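You operate a simulated robot arm through the tools that you are given. There is no shell and no other tool. Be economical: measure what you need, move in short steps, check, and stop when the job is done.

The job below is to be done with a simulated robot arm. You get a single attempt, and the scene is never put back.

## Task
Lock out mill one and prove it dead.
Fine: switch one off, main switch off, lock pin in the yellow eyelet, then press start one.
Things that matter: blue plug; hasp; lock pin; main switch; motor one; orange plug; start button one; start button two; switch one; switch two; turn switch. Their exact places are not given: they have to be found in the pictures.

Only the result counts: the job must be done as asked and must still hold three seconds after the hand-in. Knocking over, shifting, dropping, spilling or breaking anything else fails it.

## Robot
A 7-joint arm with a four-finger gripper on a trunk, on a base that drives. Base frame: it is fixed to the floor where the robot stands at the start and does not move with it; the origin is under the middle of the robot, x ahead of it, y to its left, z up; the surface under the hand at the start is at about z = 900. Lengths are in mm, angles in rad, forces in N, time in s.
Its first joint turns from -1.204 to 3.002 rad. Places, roughly: blue plug (5x3x10 cm) [-900, -1500, 500]; hasp [600, -500, 900]; main switch [700, -500, 900]; motor one [-1100, -1500, 300]; start button one [500, 0, 900]; start button two [500, -100, 900]; switch one [700, 0, 900]; switch two [700, -100, 900]; turn switch [700, -300, 900]. Payload 3.67 kg.
The tool frame sits at the grasp point between the pads (the TCP): z along the fingers, y along the line on which they close. The tips reach 28 mm beyond it. The gripper opens to 112 mm. The gripper's body begins 73 mm behind the TCP.
Orientation is that of the tool frame in the base frame, as a unit quaternion [x, y, z, w]. With the fingers straight down and closing along the base's y, the tool's x points along the base's -x, its y along +y and its z along -z.

## Interface
- The arm moves only by the tool step_arm. Its argument "deltas" is a list that holds one entry, the list of rows, each a list of 7 numbers: the shift along the tool's x, y, z in mm, then the turn, a rotation vector about the tool's x, y, z in rad, then the gripper command, from -1 (shut) to 1 (fully open), values between in proportion. In form: [[[dx, dy, dz, ax, ay, az, claw], ...]]. A call has 1 to 20 rows; each row is the pose to reach, as a shift and turn from the pose commanded when the call began, along the tool's axes at that moment. Each row takes 0.2 s and may step no farther than 50 mm and 0.15 rad from the row before; otherwise, or with a gripper value out of range, the whole call is refused. Where a pose cannot be reached the arm comes as near as it can. A force on the tool above 50 N (or 10 N above the force at the start of the call, whichever is more), or a blocked arm, ends the call early, and 0.2 s more pass. The fingers move at their own pace and stop on an object; they squeeze with about 26 N. The grip force told is the motor's: it shows also when the fingers shut on nothing. Time passes only in rows, and 0.2 s behind the last, so rows that repeat a pose let the fingers close. It gives the time, the measured TCP pose, the force on the tool (base axes), the opening and the grip force at its end, in the units of the frame above (readings bear some noise), with the torque about the TCP (base axes, N m) and any sound that the robot's microphone picked up.
- Cameras (640 x 400 px; columns grow to the right, rows downward): "scene" is now at [137.6, -21.7, 1396]; the picture's right is [-0.23, -0.97, -0.00], its down [-0.55, 0.13, -0.83] and it looks along [0.81, -0.19, -0.56] (base axes); focal length 248 px, centre (320, 200). "wrist" rides on the gripper at [60, -18, -104] in the tool frame; the picture's right is [0.29, 0.96, 0.00], its down [-0.80, 0.24, -0.55] and it looks along [-0.53, 0.16, 0.83] (tool axes); focal length 234 px, centre (320, 200).
- snapshot(camera): a new picture of that camera. It takes no simulated time.
- slide_trunk(by): slides the trunk up (or, below 0, down) by that many mm; the arm and the scene camera ride with it, the base frame stays. It gives what a move gives, with no picture.
- steer(legs): drives the robot by 1 to 6 legs, each [ahead, turn to the left] in mm and rad, along the robot's own axes; the way and the turn of a leg run together, so that a leg with both is an arc; at most 1500 mm and 3.142 rad a leg. The arm and the cameras ride along, it lands a little off, and it stops where it bumps. It gives what a move gives.
- head_to(pan, tilt): turns the head with the scene camera to pan (to the left, within 1.501 rad either way) and tilt (down, from -0.506 to 1.204), counted from straight ahead of the robot. It gives what a move gives.
- measure_at(camera, pixels): there is no depth. For up to 12 entries [column, row, z] of the newest picture of that camera ("zoom" is the newest enlarged one), the place [x, y] in the base frame at which the ray of that pixel passes the height z, good to about 2 mm. It takes no simulated time.
- zoom(camera, box): a new picture of the part [left, top, right, bottom] of that camera's present view, enlarged. It takes no simulated time.
- sign_off(): hands the job in; it is judged then, once.

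Keep the steps short. Do not move on a guess: measure, check each grasp and each placing, and mend mistakes. In all there are 80 turns and 48 pictures (those below and enlarged ones count). Leave the gripper open and the arm clear of the work at the hand-in unless told otherwise, and finish with a single line.

The tools are called after "Request:" as a command line: name --argument value ..., lists and objects as JSON in quotes. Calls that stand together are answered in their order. step_arm: Moves the arm, as the interface text tells. Its arguments: {"type":"object","properties":{"deltas":{"type":"array"}},"required":["deltas"]} The other tools are called the same way: slide_trunk (by) slides the trunk up or down; steer (legs) drives the base; head_to (pan, tilt) turns the head that bears the scene camera; snapshot (camera) takes a picture; measure_at (camera, pixels) gives the place at which the rays of pixels pass given heights; zoom (camera, box) takes an enlarged picture of a part of a camera's view; sign_off () hands the job in.

At the start:

```text
time_s: 0.0
tcp_pos: [493.5, -193.6, 1197.9]
tool_rot: [0.0, 1.0, 0.0, 0.0]
force: [0.1, 0.4, 0.5]
moment: [0.02, 0.0, -0.01]
opening: 112.2
grasp_force: 0.1
trunk travel left (down, up): [-525.0, 315.0]
robot x, y, heading: [-0.6, 3.0, -0.001]
head pan, tilt: [-0.229, 0.595]
```

scene: 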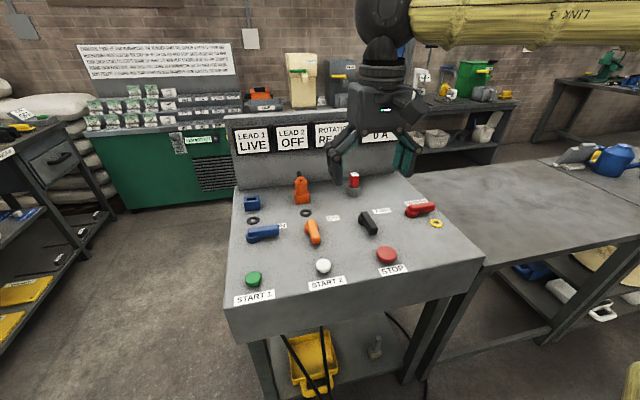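
wrist: 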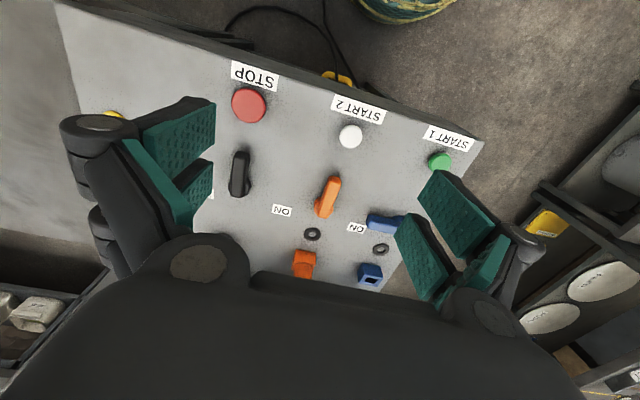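

The panel is in view: a blue and an orange lever switch, a black one, a red one and a yellow eyelet. I'll zoom in on it to read the details.

Request:
zoom --camera "scene" --box '[220, 100, 480, 310]'

Request:
zoom --camera "scene" --box '[330, 160, 460, 250]'

```text
1.90 times, centred on (350, 205) of scene
```

zoom: 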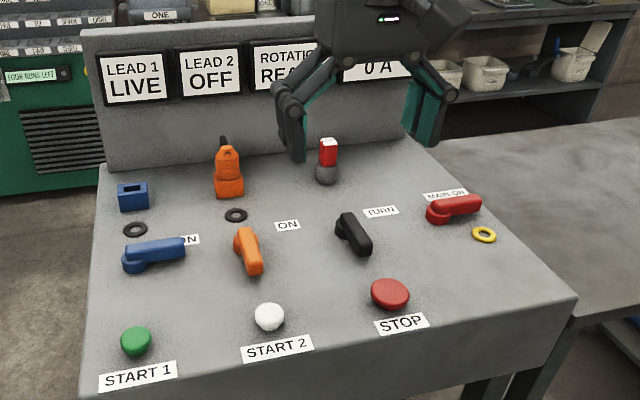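

```text
4.44 times, centred on (395, 205) of scene
```

zoom: 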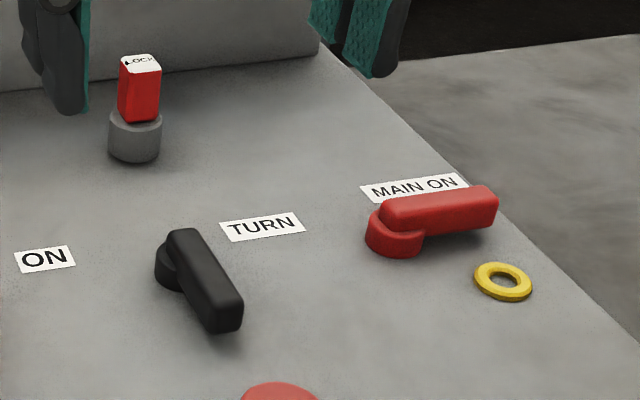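

The blue lever (switch one) and the red main lever both point at their ON labels. The orange lever, which is off, points toward the robot. Next I measure the places on the panel.

Request:
measure_at --camera "scene" --pixels '[[252.6, 240, 900], [252.6, 237, 920], [277.9, 227.6, 920], [411.9, 215, 900], [411.9, 212, 920], [434, 205, 920], [436.2, 223.2, 903], [354, 193.7, 900], [354.5, 174.6, 960], [252.6, 278.7, 915], [313, 233, 920], [313, 233, 900]]'

Request:
zoom --camera "wrist" --box '[280, 130, 480, 290]'

```text
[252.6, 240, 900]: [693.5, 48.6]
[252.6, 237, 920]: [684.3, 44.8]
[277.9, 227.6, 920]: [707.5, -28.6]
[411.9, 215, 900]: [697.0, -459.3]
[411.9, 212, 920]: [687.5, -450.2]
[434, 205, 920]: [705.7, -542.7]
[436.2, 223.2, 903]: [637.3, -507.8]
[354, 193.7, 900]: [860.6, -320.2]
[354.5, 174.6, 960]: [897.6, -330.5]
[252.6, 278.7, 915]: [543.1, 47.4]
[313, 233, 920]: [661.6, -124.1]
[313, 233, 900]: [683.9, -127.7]
```

```text
2.50 times, centred on (380, 210) of wrist
```

zoom: 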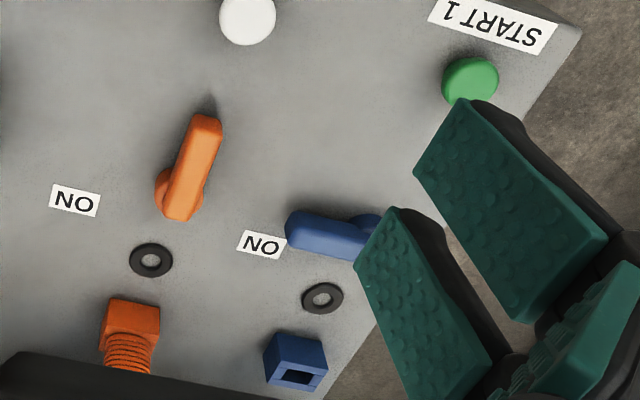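

Places so far: blue pivot near (690,45), main pivot near (692,-455), eyelet near (637,-508), pin near (865,-322). I move the hand above the blue lever for a closer view.

Request:
step_arm --deltas '[[[-30, 28, 17, 0, 0, 0, 1], [-60, 56, 34, 0, 0, 0, 1], [-90, 84, 51, 0, 0, 0, 1], [-120, 112, 68, 0, 0, 0, 1], [-150, 140, 85, 0, 0, 0, 1], [-180, 168, 102, 0, 0, 0, 1], [-197, 193, 115, 0, 0, 0, 1], [-197, 193, 115, 0, 0, 0, 1]]]'

Request:
snapshot --camera "wrist"

```text
time_s: 1.8
tcp_pos: [689.9, 0.3, 1082.5]
tool_rot: [0.001, 1.0, 0.001, 0.0]
force: [-1.6, -1.0, 0.0]
moment: [0.02, -0.01, -0.01]
opening: 112.0
grasp_force: 0.0
trunk travel left (down, up): [-525.0, 315.0]
robot x, y, heading: [2.1, 1.5, -0.003]
head pan, tilt: [-0.229, 0.595]
```

```text
42 pictures are left
```

wrist: 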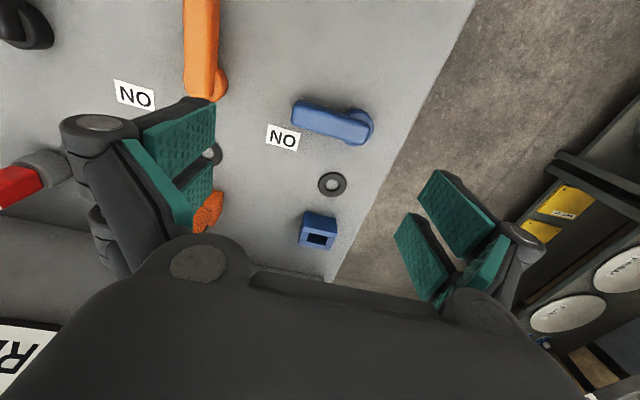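

The blue lever shows between the fingers, with its pivot at (357,128) and tip at (297,113). I measure it at two heights and use the ring as a check on surface height.

Request:
measure_at --camera "wrist" --pixels '[[332, 184, 900], [332, 184, 880], [332, 184, 920], [357, 124, 930], [357, 124, 910], [295, 113, 930], [295, 113, 910], [302, 101, 930], [293, 121, 930], [360, 130, 930], [205, 70, 930]]'

Request:
measure_at --camera "scene" --pixels '[[252.6, 220.3, 900], [252.6, 220.3, 880], [252.6, 220.3, 920]]'

Request:
zoom --camera "wrist" --box '[270, 70, 400, 160]'

Request:
zoom --camera "scene" --box '[220, 190, 350, 280]'

```text
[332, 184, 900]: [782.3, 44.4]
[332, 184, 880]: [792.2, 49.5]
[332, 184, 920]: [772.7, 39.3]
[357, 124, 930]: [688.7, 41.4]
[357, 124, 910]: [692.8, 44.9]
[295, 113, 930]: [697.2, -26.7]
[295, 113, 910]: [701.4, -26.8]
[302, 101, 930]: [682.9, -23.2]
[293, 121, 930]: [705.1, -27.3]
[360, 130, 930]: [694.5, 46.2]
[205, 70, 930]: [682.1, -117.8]
```

```text
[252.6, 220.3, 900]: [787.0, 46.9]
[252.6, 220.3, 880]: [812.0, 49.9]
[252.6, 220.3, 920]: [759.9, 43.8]
```

```text
4.44 times, centred on (335, 115) of wrist
```

zoom: 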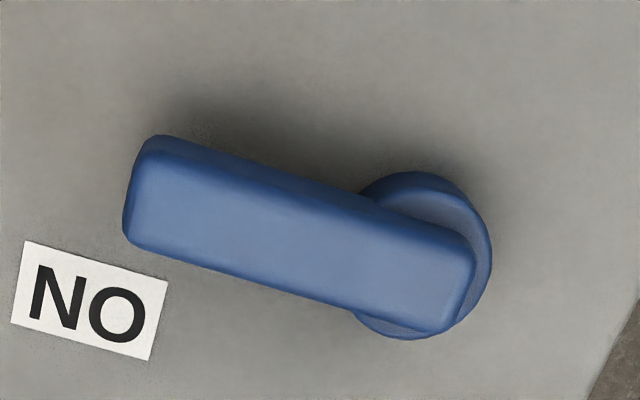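

```text
4.44 times, centred on (285, 235) of scene
```

zoom: 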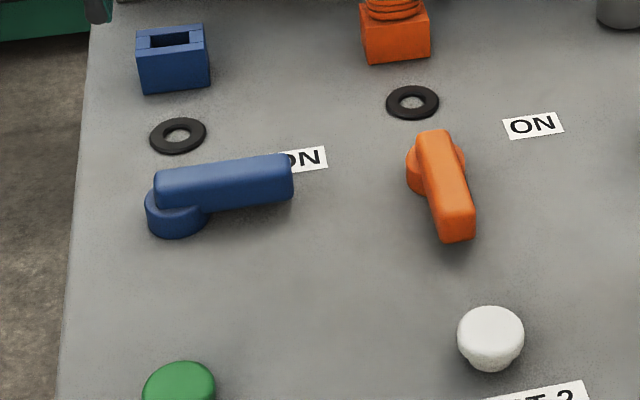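

The surface is at about z=898. I triangulate the top corner at the lever's tip in both views to get the handle height.

Request:
measure_at --camera "wrist" --pixels '[[292.5, 123, 910], [292.5, 123, 930], [292.5, 123, 950], [358.6, 127.4, 918], [364, 134, 930], [300, 104, 930]]'

Request:
measure_at --camera "scene" --pixels '[[277.5, 224.9, 910], [277.5, 224.9, 930], [277.5, 224.9, 950], [278, 229, 930], [248, 232, 930]]'

```text
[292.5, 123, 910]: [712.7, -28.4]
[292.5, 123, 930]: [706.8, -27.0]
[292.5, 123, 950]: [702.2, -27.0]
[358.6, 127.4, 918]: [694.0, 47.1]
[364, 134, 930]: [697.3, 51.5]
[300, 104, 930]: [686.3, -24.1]
```

```text
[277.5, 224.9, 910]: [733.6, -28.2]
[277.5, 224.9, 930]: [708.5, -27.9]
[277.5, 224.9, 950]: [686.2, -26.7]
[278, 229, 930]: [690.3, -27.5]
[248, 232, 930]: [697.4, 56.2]
```

Handle top is z≈931, x 685–708, pivot near (695,44), tip at y≈-28. I shut the fingers and lower them on the far side of the handle at (723,-15), tips at about z=906.

Request:
step_arm --deltas '[[[-15, -8, 0, 0, 0, 0, -1], [-33, -15, 10, 0, 0, 0, -1], [-33, -15, 50, 0, 0, 0, -1], [-33, -15, 90, 0, 0, 0, -1], [-33, -15, 125, 0, 0, 0, -1], [-33, -15, 148, 0, 0, 0, -1]]]'

Request:
snapshot --camera "wrist"

```text
time_s: 3.1
tcp_pos: [723.9, -14.1, 960.4]
tool_rot: [0.001, 1.0, 0.004, 0.005]
force: [-8.8, -6.3, 21.0]
moment: [-0.22, 0.75, 0.09]
opening: 6.1
grasp_force: 35.6
trunk travel left (down, up): [-525.0, 315.0]
robot x, y, heading: [1.4, 1.7, 0.002]
head pan, tilt: [-0.229, 0.595]
stopped in row 6: the force on the tool passed its limit at 62 N (the readings are from after the stop); the commanded pose is now the measured one
```

```text
39 pictures are left
```

wrist: 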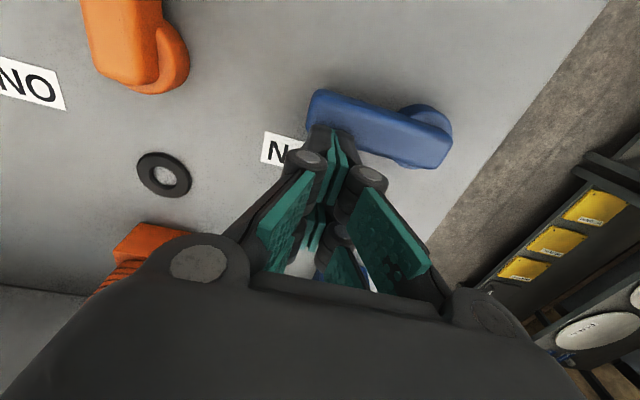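

Contact came at tip z≈932, the handle's top, so the fingers are wider than I allowed for. I raise, shift 16 mm farther in x, and lower again.

Request:
step_arm --deltas '[[[0, 0, -15, 0, 0, 0, -1], [-16, 0, -15, 0, 0, 0, -1], [-16, 0, 0, 0, 0, 0, -1], [-16, 0, 13, 0, 0, 0, -1], [-16, 0, 25, 0, 0, 0, -1]]]'

Request:
snapshot --camera "wrist"

```text
time_s: 4.3
tcp_pos: [741.6, -13.7, 933.6]
tool_rot: [0.001, 1.0, 0.003, 0.005]
force: [0.6, -0.4, -0.5]
moment: [-0.01, -0.03, -0.03]
opening: 0.2
grasp_force: 35.7
trunk travel left (down, up): [-525.0, 315.0]
robot x, y, heading: [-0.1, 1.4, -0.002]
head pan, tilt: [-0.229, 0.595]
```

```text
38 pictures are left
```

wrist: 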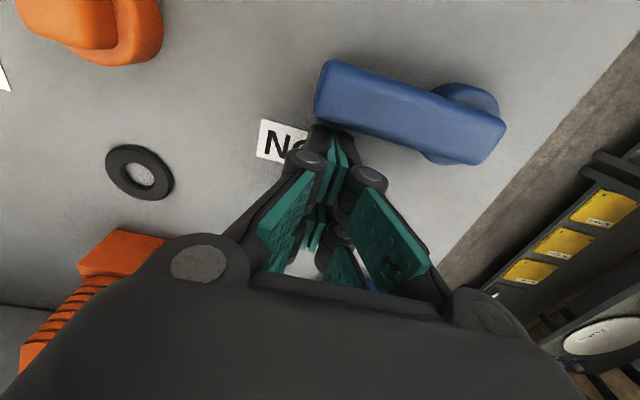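

The fingers are down beside the handle with no force on them. I push the handle along the arc toward the robot, 90° clockwise about its pivot.

Request:
step_arm --deltas '[[[12, 0, 0, 0, 0, 0, -1], [22.6, -1.3, 0, 0, 0, 0, -1], [30, -4, 0, 0, 0, 0, -1], [38.4, -5.5, 0, 0, 0, 0, -1], [46.5, -6, 0, 0, 0, 0, -1], [54.8, -5.5, 0, 0, 0, 0, -1], [63, -4, 0, 0, 0, 0, -1], [70.6, -1.3, 0, 0, 0, 0, -1], [78, 2, 0, 0, 0, 0, -1], [84.8, 6.9, 0, 0, 0, 0, -1], [91, 12, 0, 0, 0, 0, -1], [96.4, 18.5, 0, 0, 0, 0, -1], [101, 25, 0, 0, 0, 0, -1], [104.6, 32.7, 0, 0, 0, 0, -1]]]'

Request:
snapshot --camera "scene"

```text
time_s: 7.3
tcp_pos: [637.1, 18.2, 932.7]
tool_rot: [0.001, 1.0, 0.004, 0.004]
force: [1.4, -4.1, 0.3]
moment: [0.04, 0.04, 0.0]
opening: 0.1
grasp_force: 35.0
trunk travel left (down, up): [-525.0, 315.0]
robot x, y, heading: [3.5, -2.2, 0.003]
head pan, tilt: [-0.229, 0.595]
```

```text
37 pictures are left
```

scene: 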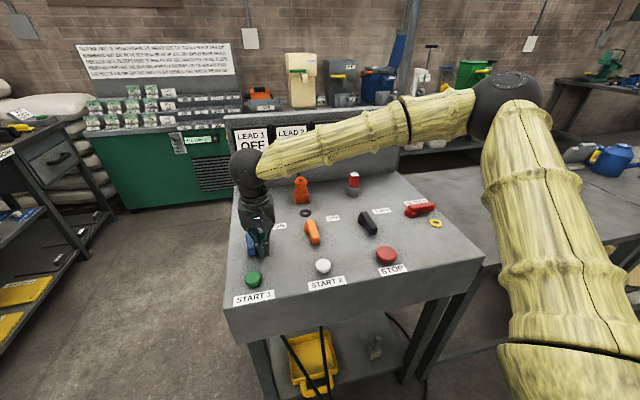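

The board now reads LEAD 1 OFF. I back the hand off sideways, lift it, and travel over to the main switch.

Request:
step_arm --deltas '[[[0, -15, 0, 0, 0, 0, -1], [0, -25, -20, 0, 0, 0, -1], [0, -25, -65, 0, 0, 0, -1], [0, -25, -110, 0, 0, 0, -1], [0, -45, -150, 0, 0, 0, 1], [-4, -94, -150, 0, 0, 0, 1], [-8, -143, -150, 0, 0, 0, 1], [-12, -192, -150, 0, 0, 0, 1], [-16, -241, -150, 0, 0, 0, 1], [-20, -290, -150, 0, 0, 0, 1], [-24, -339, -150, 0, 0, 0, 1], [-28, -388, -150, 0, 0, 0, 1], [-32, -437, -150, 0, 0, 0, 1], [-36, -486, -150, 0, 0, 0, 1], [-43, -505, -150, 0, 0, 0, 1], [-43, -505, -150, 0, 0, 0, 1]]]'

Request:
snapshot --camera "wrist"

Request:
snapshot --camera "scene"

```text
time_s: 10.7
tcp_pos: [677.1, -488.8, 1079.3]
tool_rot: [0.001, 1.0, 0.003, 0.004]
force: [0.2, 0.5, 0.0]
moment: [0.05, -0.03, 0.0]
opening: 112.1
grasp_force: 0.0
trunk travel left (down, up): [-525.0, 315.0]
robot x, y, heading: [-0.1, -4.5, 0.002]
head pan, tilt: [-0.229, 0.595]
```

```text
36 pictures are left
```

wrist: 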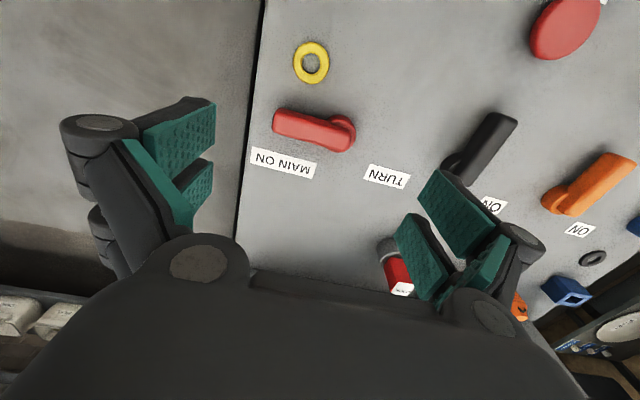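

```text
35 pictures are left
```

scene: 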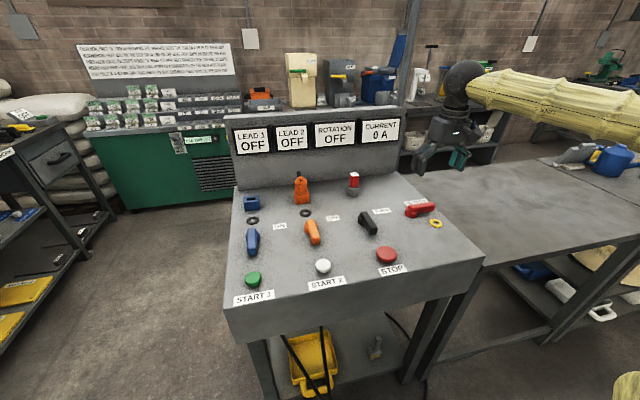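

LEAD 1 is off and the blue lever points at the robot. I measure the main lever (disc at (343,134), tip at (275,122)) and the eyelet at (311,62).

Request:
measure_at --camera "wrist" --pixels '[[343, 134, 918], [274, 122, 930], [277, 112, 930], [350, 141, 930], [311, 62, 900], [311, 62, 905], [294, 62, 903], [329, 62, 903], [311, 42, 903], [311, 83, 903]]'

Request:
zoom --camera "wrist" --box '[250, 30, 380, 160]'

```text
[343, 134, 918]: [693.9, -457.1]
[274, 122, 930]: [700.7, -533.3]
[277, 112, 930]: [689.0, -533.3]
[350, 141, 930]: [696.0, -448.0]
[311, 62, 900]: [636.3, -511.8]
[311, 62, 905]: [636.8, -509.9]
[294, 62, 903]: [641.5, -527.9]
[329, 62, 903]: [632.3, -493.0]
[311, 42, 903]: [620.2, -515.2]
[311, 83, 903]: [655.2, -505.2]
```

```text
3.08 times, centred on (315, 95) of wrist
```

zoom: 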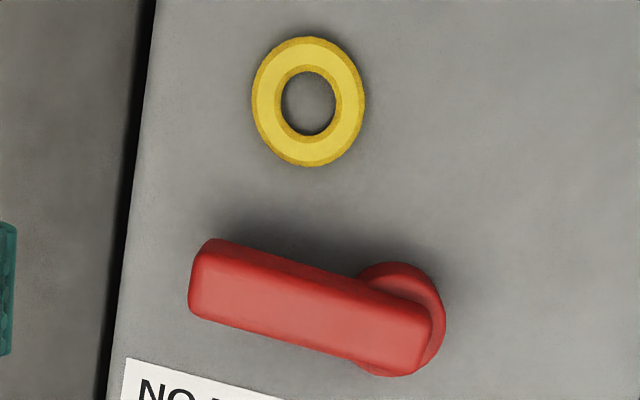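

Main pivot is (695,-456), tip y≈-533, and the eyelet is at (636.5,-510.5). I'll push at a smaller radius with the tips at z≈916 to clear the eyelet. First I lower the shut fingers on the far side of the lever.

Request:
step_arm --deltas '[[[-32, -7, 0, 0, 0, 0, -1], [-64, -13, 0, 0, 0, 0, -1], [-64, -13, 45, 0, 0, 0, -1], [-64, -13, 90, 0, 0, 0, -1], [-64, -13, 115, 0, 0, 0, -1], [-64, -13, 135, 0, 0, 0, -1]]]'

Request:
snapshot --camera "wrist"

```text
time_s: 12.1
tcp_pos: [743.0, -501.3, 945.3]
tool_rot: [0.0, 1.0, 0.003, 0.003]
force: [-0.8, -0.3, -0.4]
moment: [-0.03, 0.0, 0.0]
opening: 0.0
grasp_force: 26.5
trunk travel left (down, up): [-525.0, 315.0]
robot x, y, heading: [-1.5, 0.1, 0.001]
head pan, tilt: [-0.229, 0.595]
```

```text
33 pictures are left
```

wrist: 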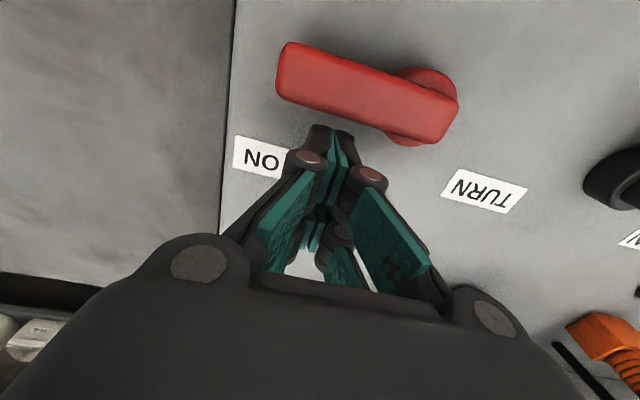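

The fingers are clear behind the lever. I push it through its arc.

Request:
step_arm --deltas '[[[12, 0, 0, 0, 0, 0, -1], [24, 0.3, 0, 0, 0, 0, -1], [30, -2.5, 0, 0, 0, 0, -1], [36.4, -4.4, 0, 0, 0, 0, -1], [43, -5.4, 0, 0, 0, 0, -1], [49.7, -5.7, 0, 0, 0, 0, -1], [56.4, -5, 0, 0, 0, 0, -1], [62.8, -3.5, 0, 0, 0, 0, -1], [69, -1, 0, 0, 0, 0, -1], [75, 2, 0, 0, 0, 0, -1], [80.5, 6, 0, 0, 0, 0, -1], [85.3, 10.5, 0, 0, 0, 0, -1], [89.5, 15.5, 0, 0, 0, 0, -1], [93, 21.3, 0, 0, 0, 0, -1], [94, 24, 0, 0, 0, 0, -1]]]'

Request:
snapshot --camera "scene"

```text
time_s: 15.3
tcp_pos: [651.1, -482.6, 945.5]
tool_rot: [0.001, 1.0, 0.007, 0.007]
force: [14.6, -16.3, 15.1]
moment: [0.06, 0.09, 0.07]
opening: 0.0
grasp_force: 35.8
trunk travel left (down, up): [-525.0, 315.0]
robot x, y, heading: [-1.2, 0.8, 0.003]
head pan, tilt: [-0.229, 0.595]
```

```text
32 pictures are left
```

scene: 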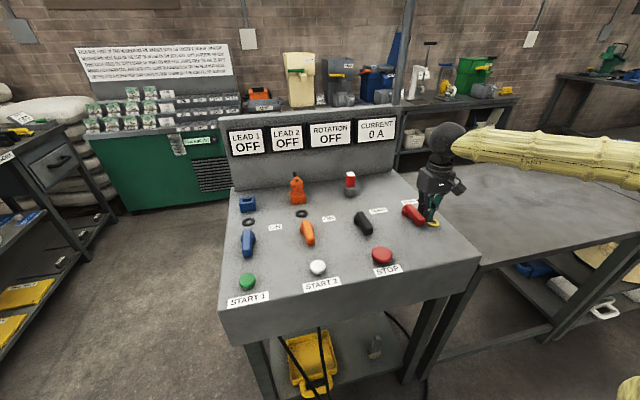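

The lever has turned, and the hand reads about 22 N against it. I zoom in to see whether it reached its end.

Request:
zoom --camera "scene" --box '[340, 160, 470, 270]'

Request:
snapshot --camera "wrist"

```text
3.64 times, centred on (405, 215) of scene
```

zoom: 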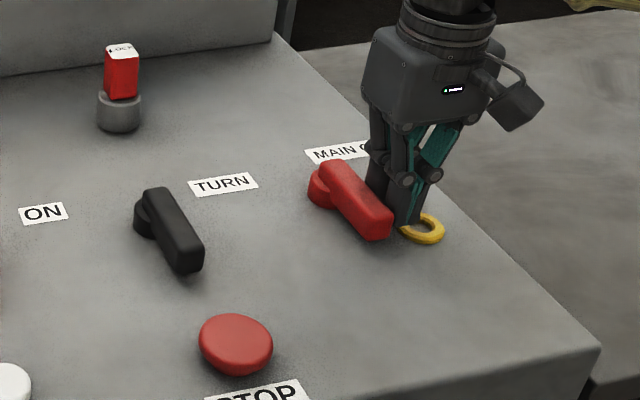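

```text
30 pictures are left
```

wrist: 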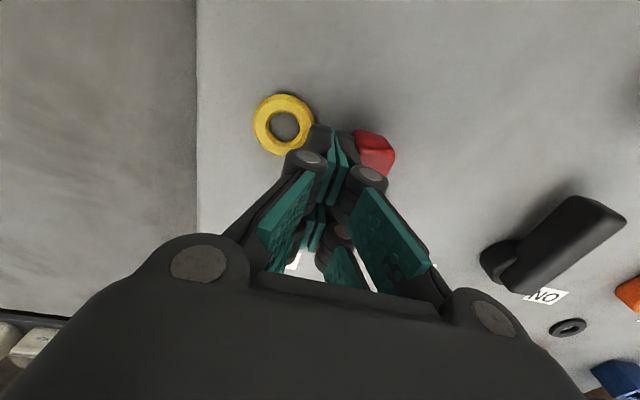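

Request:
measure_at --camera "zoom" --pixels '[[321, 166, 931], [346, 161, 931], [357, 219, 931], [391, 209, 931], [145, 192, 931], [165, 188, 931], [178, 254, 931], [202, 245, 931]]'

```text
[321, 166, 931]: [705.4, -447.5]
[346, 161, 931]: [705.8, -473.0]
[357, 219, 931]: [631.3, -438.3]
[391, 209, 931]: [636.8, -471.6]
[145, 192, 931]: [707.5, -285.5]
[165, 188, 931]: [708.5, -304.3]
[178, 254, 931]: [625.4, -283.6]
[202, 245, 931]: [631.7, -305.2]
```

The red handle's midline runs from (706,-460) to (634,-455), straight at the robot, so it is at its off position. I back off, lift, and move over the lock pin with the gripper open.

Request:
step_arm --deltas '[[[0, -10, 0, 0, 0, 0, -1], [0, -16, -15, 0, 0, 0, -1], [0, -16, -60, 0, 0, 0, -1], [0, -16, -105, 0, 0, 0, -1], [0, -16, -150, 0, 0, 0, -1], [-32, 10, -150, 0, 0, 0, 0], [-64, 38, -150, 0, 0, 0, 1], [-96, 66, -150, 0, 0, 0, 1], [-128, 94, -150, 0, 0, 0, 1], [-160, 122, -150, 0, 0, 0, 1], [-178, 150, -150, 0, 0, 0, 1], [-178, 150, -150, 0, 0, 0, 1]]]'

Request:
snapshot --camera "wrist"

Request:
snapshot --camera "scene"

```text
time_s: 17.9
tcp_pos: [826.8, -328.1, 1095.5]
tool_rot: [0.001, 1.0, 0.003, 0.005]
force: [0.3, 0.0, -0.6]
moment: [0.05, 0.01, -0.01]
opening: 111.9
grasp_force: 0.1
trunk travel left (down, up): [-525.0, 315.0]
robot x, y, heading: [-0.2, -1.5, -0.008]
head pan, tilt: [-0.229, 0.595]
```

```text
29 pictures are left
```

wrist: 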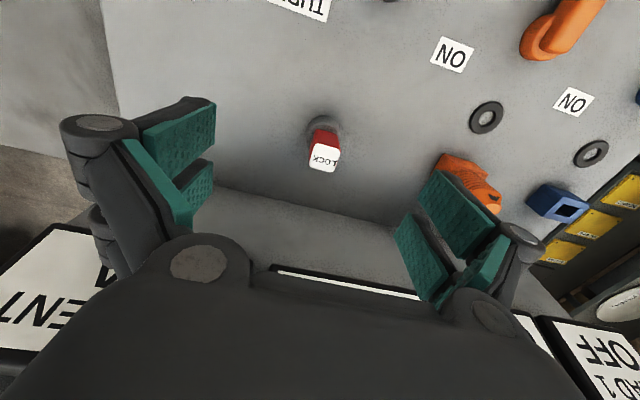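

```text
28 pictures are left
```

scene: 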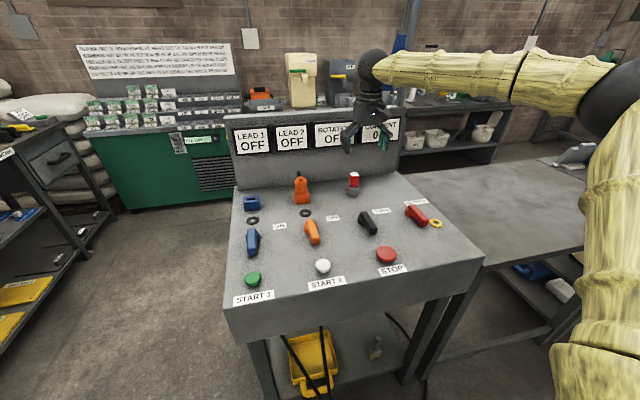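

The lock pin stands upright in its holder. I zoom in on the pin in both views and on the main lever for a check.

Request:
zoom --camera "wrist" --box '[280, 100, 380, 190]'

Request:
zoom --camera "scene" --box '[340, 160, 450, 240]'

```text
4.44 times, centred on (330, 145) of wrist
```

zoom: 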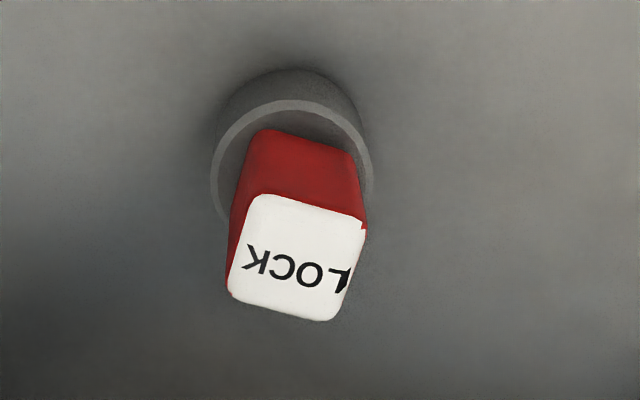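

```text
5.00 times, centred on (395, 200) of scene
```

zoom: 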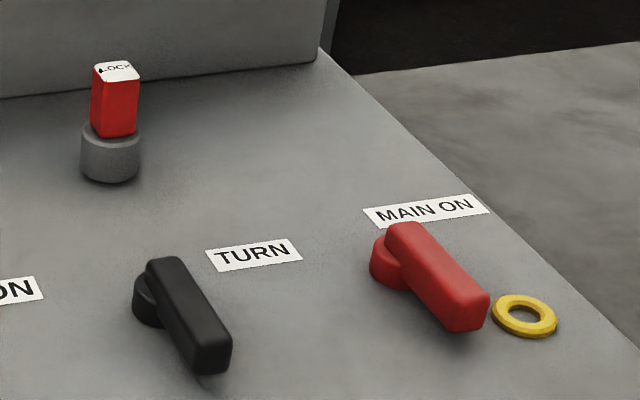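

Request:
measure_at --camera "zoom" --pixels '[[388, 228, 931], [417, 222, 931], [447, 308, 931], [489, 292, 931], [118, 71, 950], [118, 71, 970], [118, 71, 990], [112, 135, 920], [112, 135, 930], [112, 170, 900], [524, 316, 900]]'

Request:
measure_at --camera "wrist" --pixels '[[324.5, 158.5, 950], [324.5, 158.5, 970], [324.5, 158.5, 990], [326, 138, 920], [326, 138, 930], [326, 145, 930]]'

```text
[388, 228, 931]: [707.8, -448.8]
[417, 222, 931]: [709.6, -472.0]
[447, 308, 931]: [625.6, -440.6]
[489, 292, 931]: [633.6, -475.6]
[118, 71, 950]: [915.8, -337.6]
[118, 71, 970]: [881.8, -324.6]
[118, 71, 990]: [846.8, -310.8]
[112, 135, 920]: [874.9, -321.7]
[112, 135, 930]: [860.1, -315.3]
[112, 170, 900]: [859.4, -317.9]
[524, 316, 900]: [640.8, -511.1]
```

```text
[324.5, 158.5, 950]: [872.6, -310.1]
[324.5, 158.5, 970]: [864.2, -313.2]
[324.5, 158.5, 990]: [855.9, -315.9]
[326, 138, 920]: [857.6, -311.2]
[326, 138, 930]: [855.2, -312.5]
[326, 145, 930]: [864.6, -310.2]
```

The red lever's midline is straight at the robot, so main is off. The pin's top is at about (859,-315), z≈983. I lower the open gripper around the upper part of its handle, TCP at z≈978.

Request:
step_arm --deltas '[[[-32, 13, 0, 0, 0, 0, 1], [-32, 13, 40, 0, 0, 0, 1], [-32, 13, 80, 0, 0, 0, 1], [-32, 13, 105, 0, 0, 0, 1], [-32, 13, 117, 0, 0, 0, 1]]]'

Request:
snapshot --camera "wrist"

Request:
zoom --camera "scene" --box '[310, 130, 410, 210]'

```text
time_s: 19.1
tcp_pos: [860.0, -313.1, 979.2]
tool_rot: [0.0, 1.0, 0.003, 0.005]
force: [-0.4, -0.4, -0.9]
moment: [0.0, 0.0, -0.01]
opening: 112.1
grasp_force: 0.1
trunk travel left (down, up): [-525.0, 315.0]
robot x, y, heading: [1.1, 0.8, -0.001]
head pan, tilt: [-0.229, 0.595]
```

```text
25 pictures are left
```

wrist: 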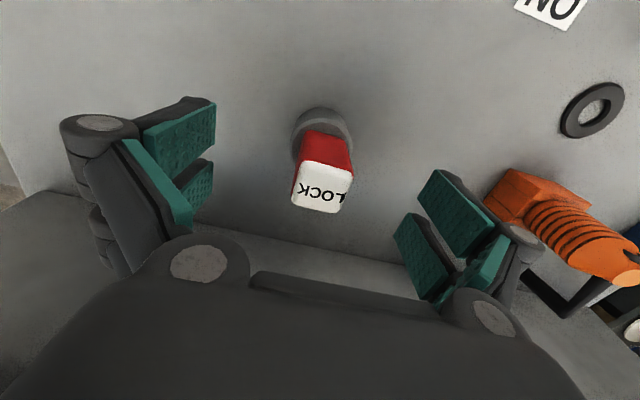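

```text
5.00 times, centred on (360, 170) of scene
```

zoom: 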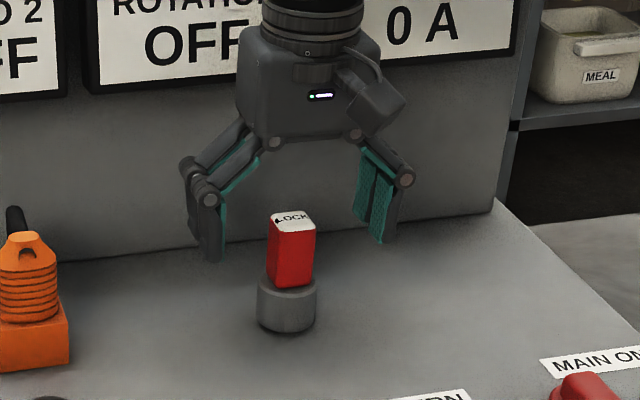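

Request:
measure_at --camera "wrist" --pixels '[[323, 187, 980], [323, 187, 970], [323, 187, 960], [296, 180, 970], [352, 187, 970], [322, 165, 970], [320, 212, 970]]'

Request:
measure_at --camera "zoom" --pixels '[[291, 218, 980], [291, 218, 970], [291, 218, 960], [289, 284, 930], [289, 284, 920], [287, 320, 900]]'

```text
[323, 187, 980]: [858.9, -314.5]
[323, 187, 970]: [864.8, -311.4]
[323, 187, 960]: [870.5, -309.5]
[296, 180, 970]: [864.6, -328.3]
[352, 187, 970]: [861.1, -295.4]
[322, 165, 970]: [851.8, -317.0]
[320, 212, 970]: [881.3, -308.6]
```

```text
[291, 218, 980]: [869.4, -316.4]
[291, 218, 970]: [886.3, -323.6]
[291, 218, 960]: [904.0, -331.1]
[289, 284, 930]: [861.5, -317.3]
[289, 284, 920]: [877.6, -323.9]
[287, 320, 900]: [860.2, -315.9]
```

The pin sits at about (860,-315), centred between the pads. I close on it and hold.

Request:
step_arm --deltas '[[[0, -2, 2, 0, 0, 0, 0.3], [0, -2, 2, 0, 0, 0, -0.3], [0, -2, 2, 0, 0, 0, -1], [0, -2, 2, 0, 0, 0, -1], [0, -2, 2, 0, 0, 0, -1]]]'

Request:
zoom --camera "scene" --box '[310, 130, 410, 210]'

```text
time_s: 20.3
tcp_pos: [859.7, -315.4, 978.8]
tool_rot: [0.001, 1.0, 0.003, 0.004]
force: [-0.1, 0.9, 1.4]
moment: [0.02, 0.04, -0.03]
opening: 28.1
grasp_force: 26.0
trunk travel left (down, up): [-525.0, 315.0]
robot x, y, heading: [-3.9, 4.1, 0.0]
head pan, tilt: [-0.229, 0.595]
```

```text
5.00 times, centred on (360, 170) of scene
```

zoom: 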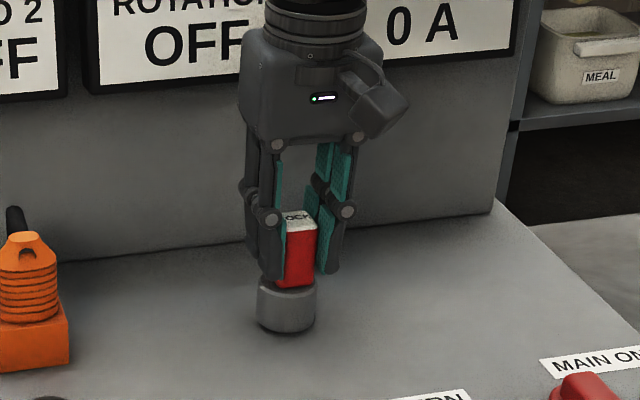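

Grip is firm at a 28 mm opening. I lift straight up 100 mm and look at the pin's rod.

Request:
step_arm --deltas '[[[0, 0, -10, 0, 0, 0, -1], [0, 0, -25, 0, 0, 0, -1], [0, 0, -45, 0, 0, 0, -1], [0, 0, -70, 0, 0, 0, -1], [0, 0, -100, 0, 0, 0, -1]]]'

Request:
zoom --camera "scene" --box '[310, 110, 410, 210]'

Request:
snapshot --camera "wrist"

```text
time_s: 21.5
tcp_pos: [857.9, -316.5, 1078.8]
tool_rot: [0.001, 1.0, 0.004, 0.005]
force: [-0.6, -0.1, -0.1]
moment: [0.0, 0.01, -0.04]
opening: 27.7
grasp_force: 25.4
trunk travel left (down, up): [-525.0, 315.0]
robot x, y, heading: [-0.7, 0.9, 0.001]
head pan, tilt: [-0.229, 0.595]
```

```text
4.00 times, centred on (360, 160) of scene
```

zoom: 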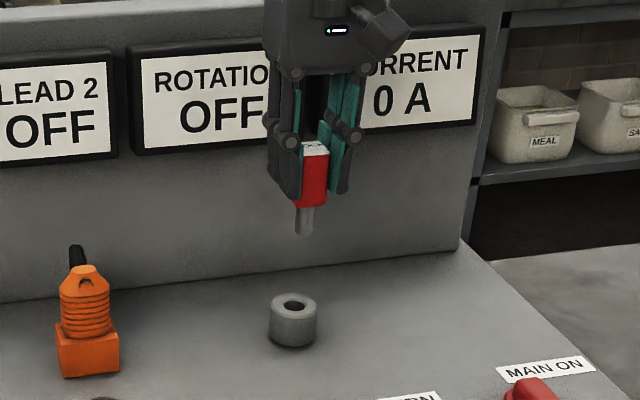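

```text
21 pictures are left
```

wrist: 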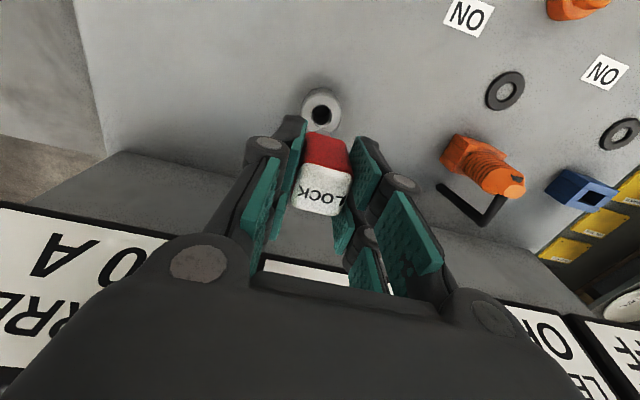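

The pin is held, with a rod of about 12 mm diameter and 28 mm length below. I measure the holder's hole, where the pin stood, as the reference for the pin's offset from the TCP.

Request:
measure_at --camera "wrist" --pixels '[[321, 114, 920], [321, 114, 925], [321, 114, 930], [321, 114, 935]]'

Request:
measure_at --camera "zoom" --pixels '[[295, 304, 920], [295, 304, 925], [295, 304, 930], [295, 304, 935], [305, 232, 1000], [305, 204, 1030], [305, 232, 1010], [305, 204, 1040]]'

```text
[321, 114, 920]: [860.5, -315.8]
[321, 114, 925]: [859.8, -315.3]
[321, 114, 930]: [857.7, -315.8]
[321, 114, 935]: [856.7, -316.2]
```

```text
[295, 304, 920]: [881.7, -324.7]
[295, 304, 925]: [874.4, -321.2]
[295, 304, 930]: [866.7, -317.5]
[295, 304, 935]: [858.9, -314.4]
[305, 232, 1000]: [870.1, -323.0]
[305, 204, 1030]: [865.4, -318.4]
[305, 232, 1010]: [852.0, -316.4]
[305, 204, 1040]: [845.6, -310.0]
```

The hole measures (857,-316), so the pin axis is within about 1–2 mm of the TCP, and the rod's end is about 73 mm below it. I carry the pin to above the eyelet at height.

Request:
step_arm --deltas '[[[32, -28, 0, 0, 0, 0, -1], [64, -56, 0, 0, 0, 0, -1], [96, -84, 0, 0, 0, 0, -1], [128, -112, 0, 0, 0, 0, -1], [160, -140, 0, 0, 0, 0, -1], [192, -168, 0, 0, 0, 0, -1], [220, -193.5, 0, 0, 0, 0, -1], [220, -193.5, 0, 0, 0, 0, -1], [220, -193.5, 0, 0, 0, 0, -1]]]'

Request:
snapshot --camera "wrist"

Request:
zoom --camera "scene" --box '[380, 110, 490, 250]'

```text
time_s: 23.5
tcp_pos: [637.7, -508.8, 1076.2]
tool_rot: [0.001, 1.0, 0.003, 0.004]
force: [-0.5, 0.1, -1.5]
moment: [0.02, 0.0, -0.01]
opening: 27.9
grasp_force: 25.5
trunk travel left (down, up): [-525.0, 315.0]
robot x, y, heading: [0.2, -3.6, -0.002]
head pan, tilt: [-0.229, 0.595]
```

```text
20 pictures are left
```

wrist: 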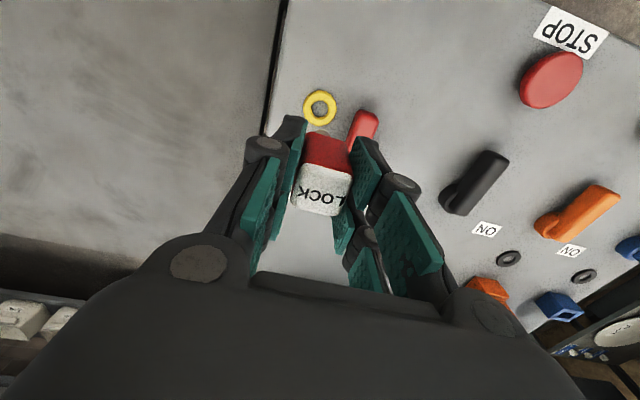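

```text
2.86 times, centred on (435, 180) of scene
```

zoom: 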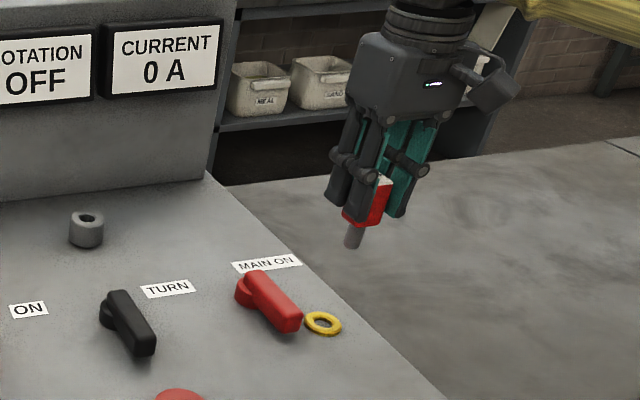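

The eyelet is visible just ahead of the pin at (320,107). I zoom there and measure it again.

Request:
zoom --camera "wrist" --box '[280, 75, 360, 145]'

Request:
measure_at --camera "wrist" --pixels '[[320, 107, 898], [320, 107, 903], [320, 107, 908]]'

```text
5.71 times, centred on (320, 110) of wrist
```

zoom: 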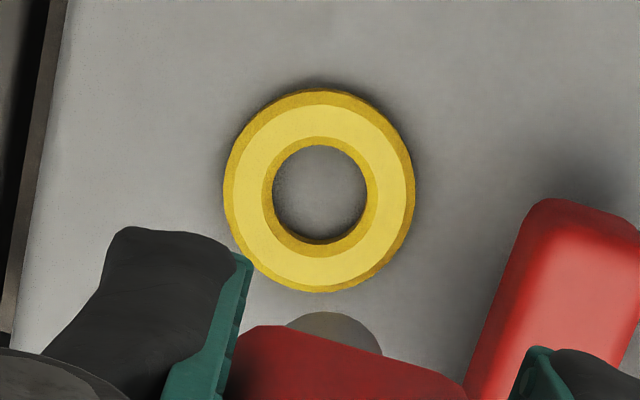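

```text
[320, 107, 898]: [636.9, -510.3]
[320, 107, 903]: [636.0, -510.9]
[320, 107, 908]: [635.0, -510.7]
```

I measure the hole's centre and the visible edge of the rod's end against each other in this same picture.

Request:
measure_at --camera "zoom" --pixels '[[320, 191, 903], [320, 137, 905], [320, 244, 899], [263, 192, 905], [374, 192, 905], [333, 312, 1003], [286, 330, 1003], [382, 350, 1003], [333, 312, 1006]]'

```text
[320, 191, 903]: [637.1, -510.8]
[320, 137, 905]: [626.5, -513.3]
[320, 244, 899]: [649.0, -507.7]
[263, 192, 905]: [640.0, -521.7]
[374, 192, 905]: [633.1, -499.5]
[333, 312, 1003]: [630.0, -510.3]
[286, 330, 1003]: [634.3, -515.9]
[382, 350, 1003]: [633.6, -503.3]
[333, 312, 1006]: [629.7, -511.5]
```

Hole centre is (637.2,-510.7), with an inner diameter near 20 mm. Rod centre is about (636.7,-509.7), diameter near 13 mm. I shift by 0.5/-1 mm and lower to just above the eyelet.

Request:
step_arm --deltas '[[[-0.5, -1, 20, 0, 0, 0, -1], [-0.5, -1, 45, 0, 0, 0, -1], [-0.5, -1, 65, 0, 0, 0, -1], [-0.5, -1, 80, 0, 0, 0, -1], [-0.5, -1, 86, 0, 0, 0, -1], [-0.5, -1, 86, 0, 0, 0, -1]]]'

Request:
zoom --camera "scene" --box '[395, 170, 475, 240]'

Request:
zoom --camera "wrist" --box '[270, 75, 380, 175]'

```text
time_s: 24.9
tcp_pos: [639.1, -511.1, 989.6]
tool_rot: [0.0, 1.0, 0.003, 0.004]
force: [0.5, 1.1, -1.4]
moment: [0.0, -0.02, -0.01]
opening: 28.1
grasp_force: 25.6
trunk travel left (down, up): [-525.0, 315.0]
robot x, y, heading: [0.1, -0.0, 0.003]
head pan, tilt: [-0.229, 0.595]
```

```text
5.71 times, centred on (435, 205) of scene
```

zoom: 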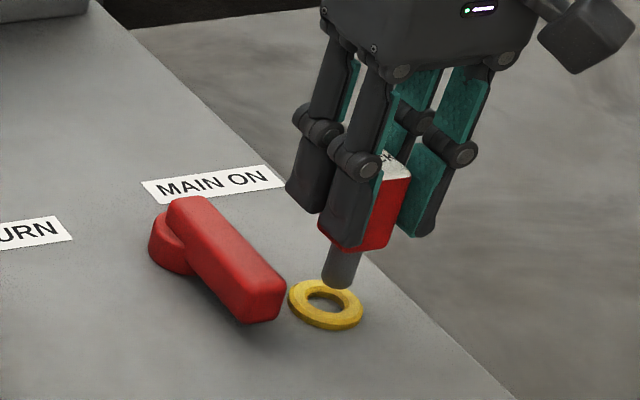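

```text
4.00 times, centred on (325, 125) of wrist
```

zoom: 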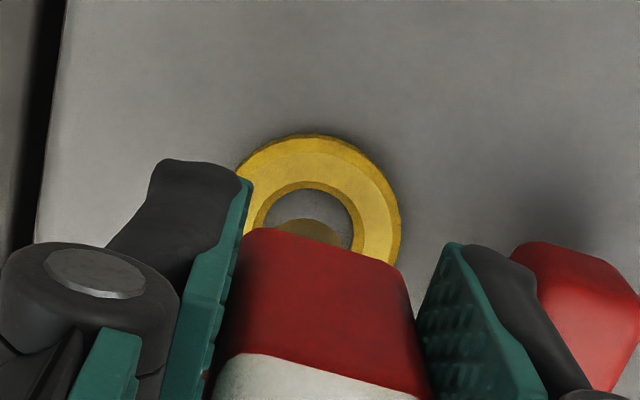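

The rod's end is just above the hole. I check their alignment in numbers from this wrist view.

Request:
measure_at --camera "zoom" --pixels '[[311, 218, 916], [277, 229, 916], [344, 247, 916], [305, 183, 905], [318, 134, 905], [255, 225, 905], [353, 235, 905], [244, 160, 903], [400, 215, 903]]'

Request:
measure_at --camera "scene" --pixels '[[436, 223, 903]]'

Request:
zoom --camera "scene" --box '[420, 205, 450, 232]'

```text
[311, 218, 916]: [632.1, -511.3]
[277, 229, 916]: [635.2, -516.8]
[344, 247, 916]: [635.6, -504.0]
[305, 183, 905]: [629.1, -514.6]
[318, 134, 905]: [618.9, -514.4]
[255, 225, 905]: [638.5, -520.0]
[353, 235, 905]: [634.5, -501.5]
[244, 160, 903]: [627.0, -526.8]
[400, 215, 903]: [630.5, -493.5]
```

```text
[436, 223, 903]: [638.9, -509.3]
```

```text
14.81 times, centred on (435, 218) of scene
```

zoom: 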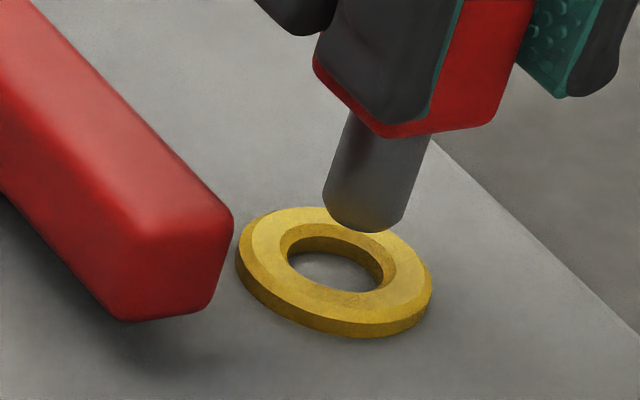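

Rod (638.5,-510.5) and hole (638.4,-510.8) agree. I lower gently in small steps, watching the force.

Request:
step_arm --deltas '[[[0, 0, 5, 0, 0, 0, -1], [0, 0, 9, 0, 0, 0, -1], [0, 0, 13, 0, 0, 0, -1], [0, 0, 17, 0, 0, 0, -1], [0, 0, 21, 0, 0, 0, -1], [0, 0, 21, 0, 0, 0, -1]]]'

Request:
zoom --camera "scene" --box '[415, 195, 455, 232]'

```text
time_s: 26.3
tcp_pos: [639.2, -510.4, 968.7]
tool_rot: [0.001, 1.0, 0.004, 0.003]
force: [1.3, -0.3, -1.3]
moment: [0.01, 0.02, -0.02]
opening: 27.9
grasp_force: 25.9
trunk travel left (down, up): [-525.0, 315.0]
robot x, y, heading: [-0.2, 1.8, 0.002]
head pan, tilt: [-0.229, 0.595]
```

```text
10.81 times, centred on (435, 214) of scene
```

zoom: 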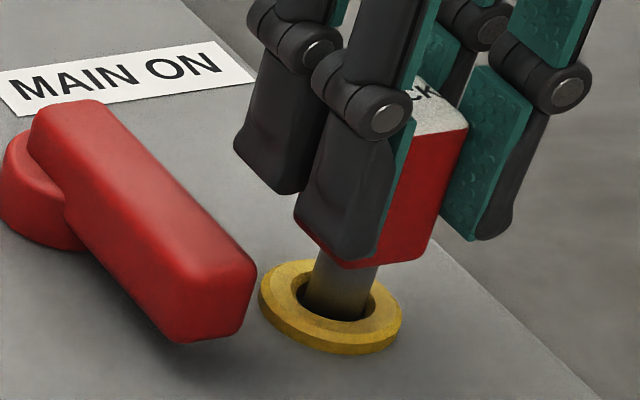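

The rod is entering the hole with no side force. I go on down about 14 mm more.

Request:
step_arm --deltas '[[[0, 0, 4, 0, 0, 0, -1], [0, 0, 7, 0, 0, 0, -1], [0, 0, 10, 0, 0, 0, -1], [0, 0, 12, 0, 0, 0, -1], [0, 0, 14, 0, 0, 0, -1], [0, 0, 14, 0, 0, 0, -1]]]'

Request:
zoom --camera "scene" --box '[415, 195, 455, 232]'

```text
time_s: 27.7
tcp_pos: [640.3, -509.8, 954.4]
tool_rot: [0.0, 1.0, 0.003, 0.005]
force: [-0.7, -0.6, -1.4]
moment: [-0.02, 0.03, -0.01]
opening: 27.7
grasp_force: 26.5
trunk travel left (down, up): [-525.0, 315.0]
robot x, y, heading: [0.2, 0.1, -0.0]
head pan, tilt: [-0.229, 0.595]
```

```text
10.81 times, centred on (435, 214) of scene
```

zoom: 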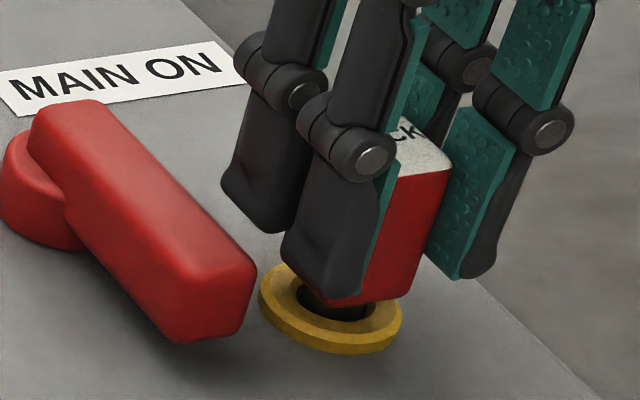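

About 5 mm of rod still shows and there is no contact yet. I lower in 1 mm rows until I touch.

Request:
step_arm --deltas '[[[0, 0, 1.5, 0, 0, 0, -1], [0, 0, 3, 0, 0, 0, -1], [0, 0, 4, 0, 0, 0, -1], [0, 0, 5, 0, 0, 0, -1], [0, 0, 6, 0, 0, 0, -1]]]'

Request:
zoom --camera "scene" --box '[415, 195, 455, 232]'

```text
time_s: 28.9
tcp_pos: [639.4, -508.6, 948.8]
tool_rot: [0.0, 1.0, 0.003, 0.004]
force: [0.4, -0.1, -0.4]
moment: [-0.06, 0.03, -0.01]
opening: 27.8
grasp_force: 25.8
trunk travel left (down, up): [-525.0, 315.0]
robot x, y, heading: [1.6, -0.7, -0.001]
head pan, tilt: [-0.229, 0.595]
```

```text
10.81 times, centred on (435, 214) of scene
```

zoom: 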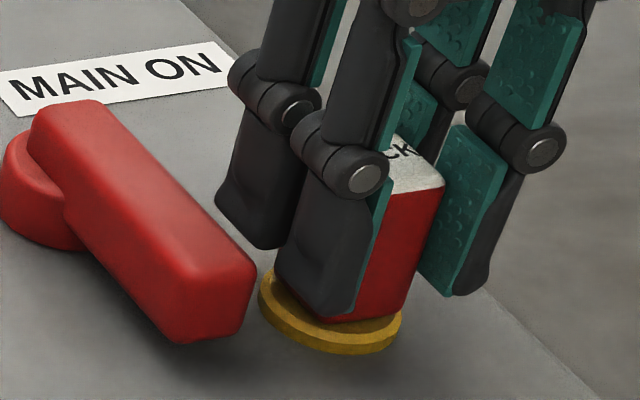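

The handle sits right at the ring. I press 2 mm more, then open only to about 40 mm, because the red lever is some 10 mm from the finger.

Request:
step_arm --deltas '[[[0, 0, 1, 0, 0, 0, -1], [0, 0, 2, 0, 0, 0, -1], [0, 0, 2, 0, 0, 0, -0.45], [0, 0, 2, 0, 0, 0, -0.3], [0, 0, 2, 0, 0, 0, -0.3]]]'

Request:
zoom --camera "scene" --box '[410, 180, 460, 232]'

```text
time_s: 30.1
tcp_pos: [638.9, -510.1, 945.4]
tool_rot: [0.001, 1.0, 0.003, 0.004]
force: [-0.1, -0.8, 0.0]
moment: [-0.03, 0.03, -0.02]
opening: 38.9
grasp_force: 0.0
trunk travel left (down, up): [-525.0, 315.0]
robot x, y, heading: [0.1, 0.6, -0.003]
head pan, tilt: [-0.229, 0.595]
```

```text
7.69 times, centred on (435, 206) of scene
```

zoom: 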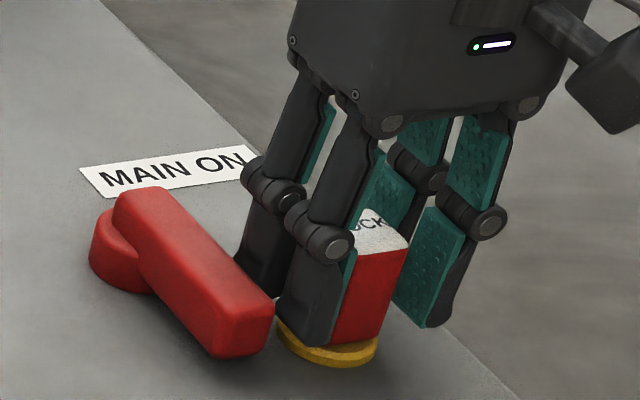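

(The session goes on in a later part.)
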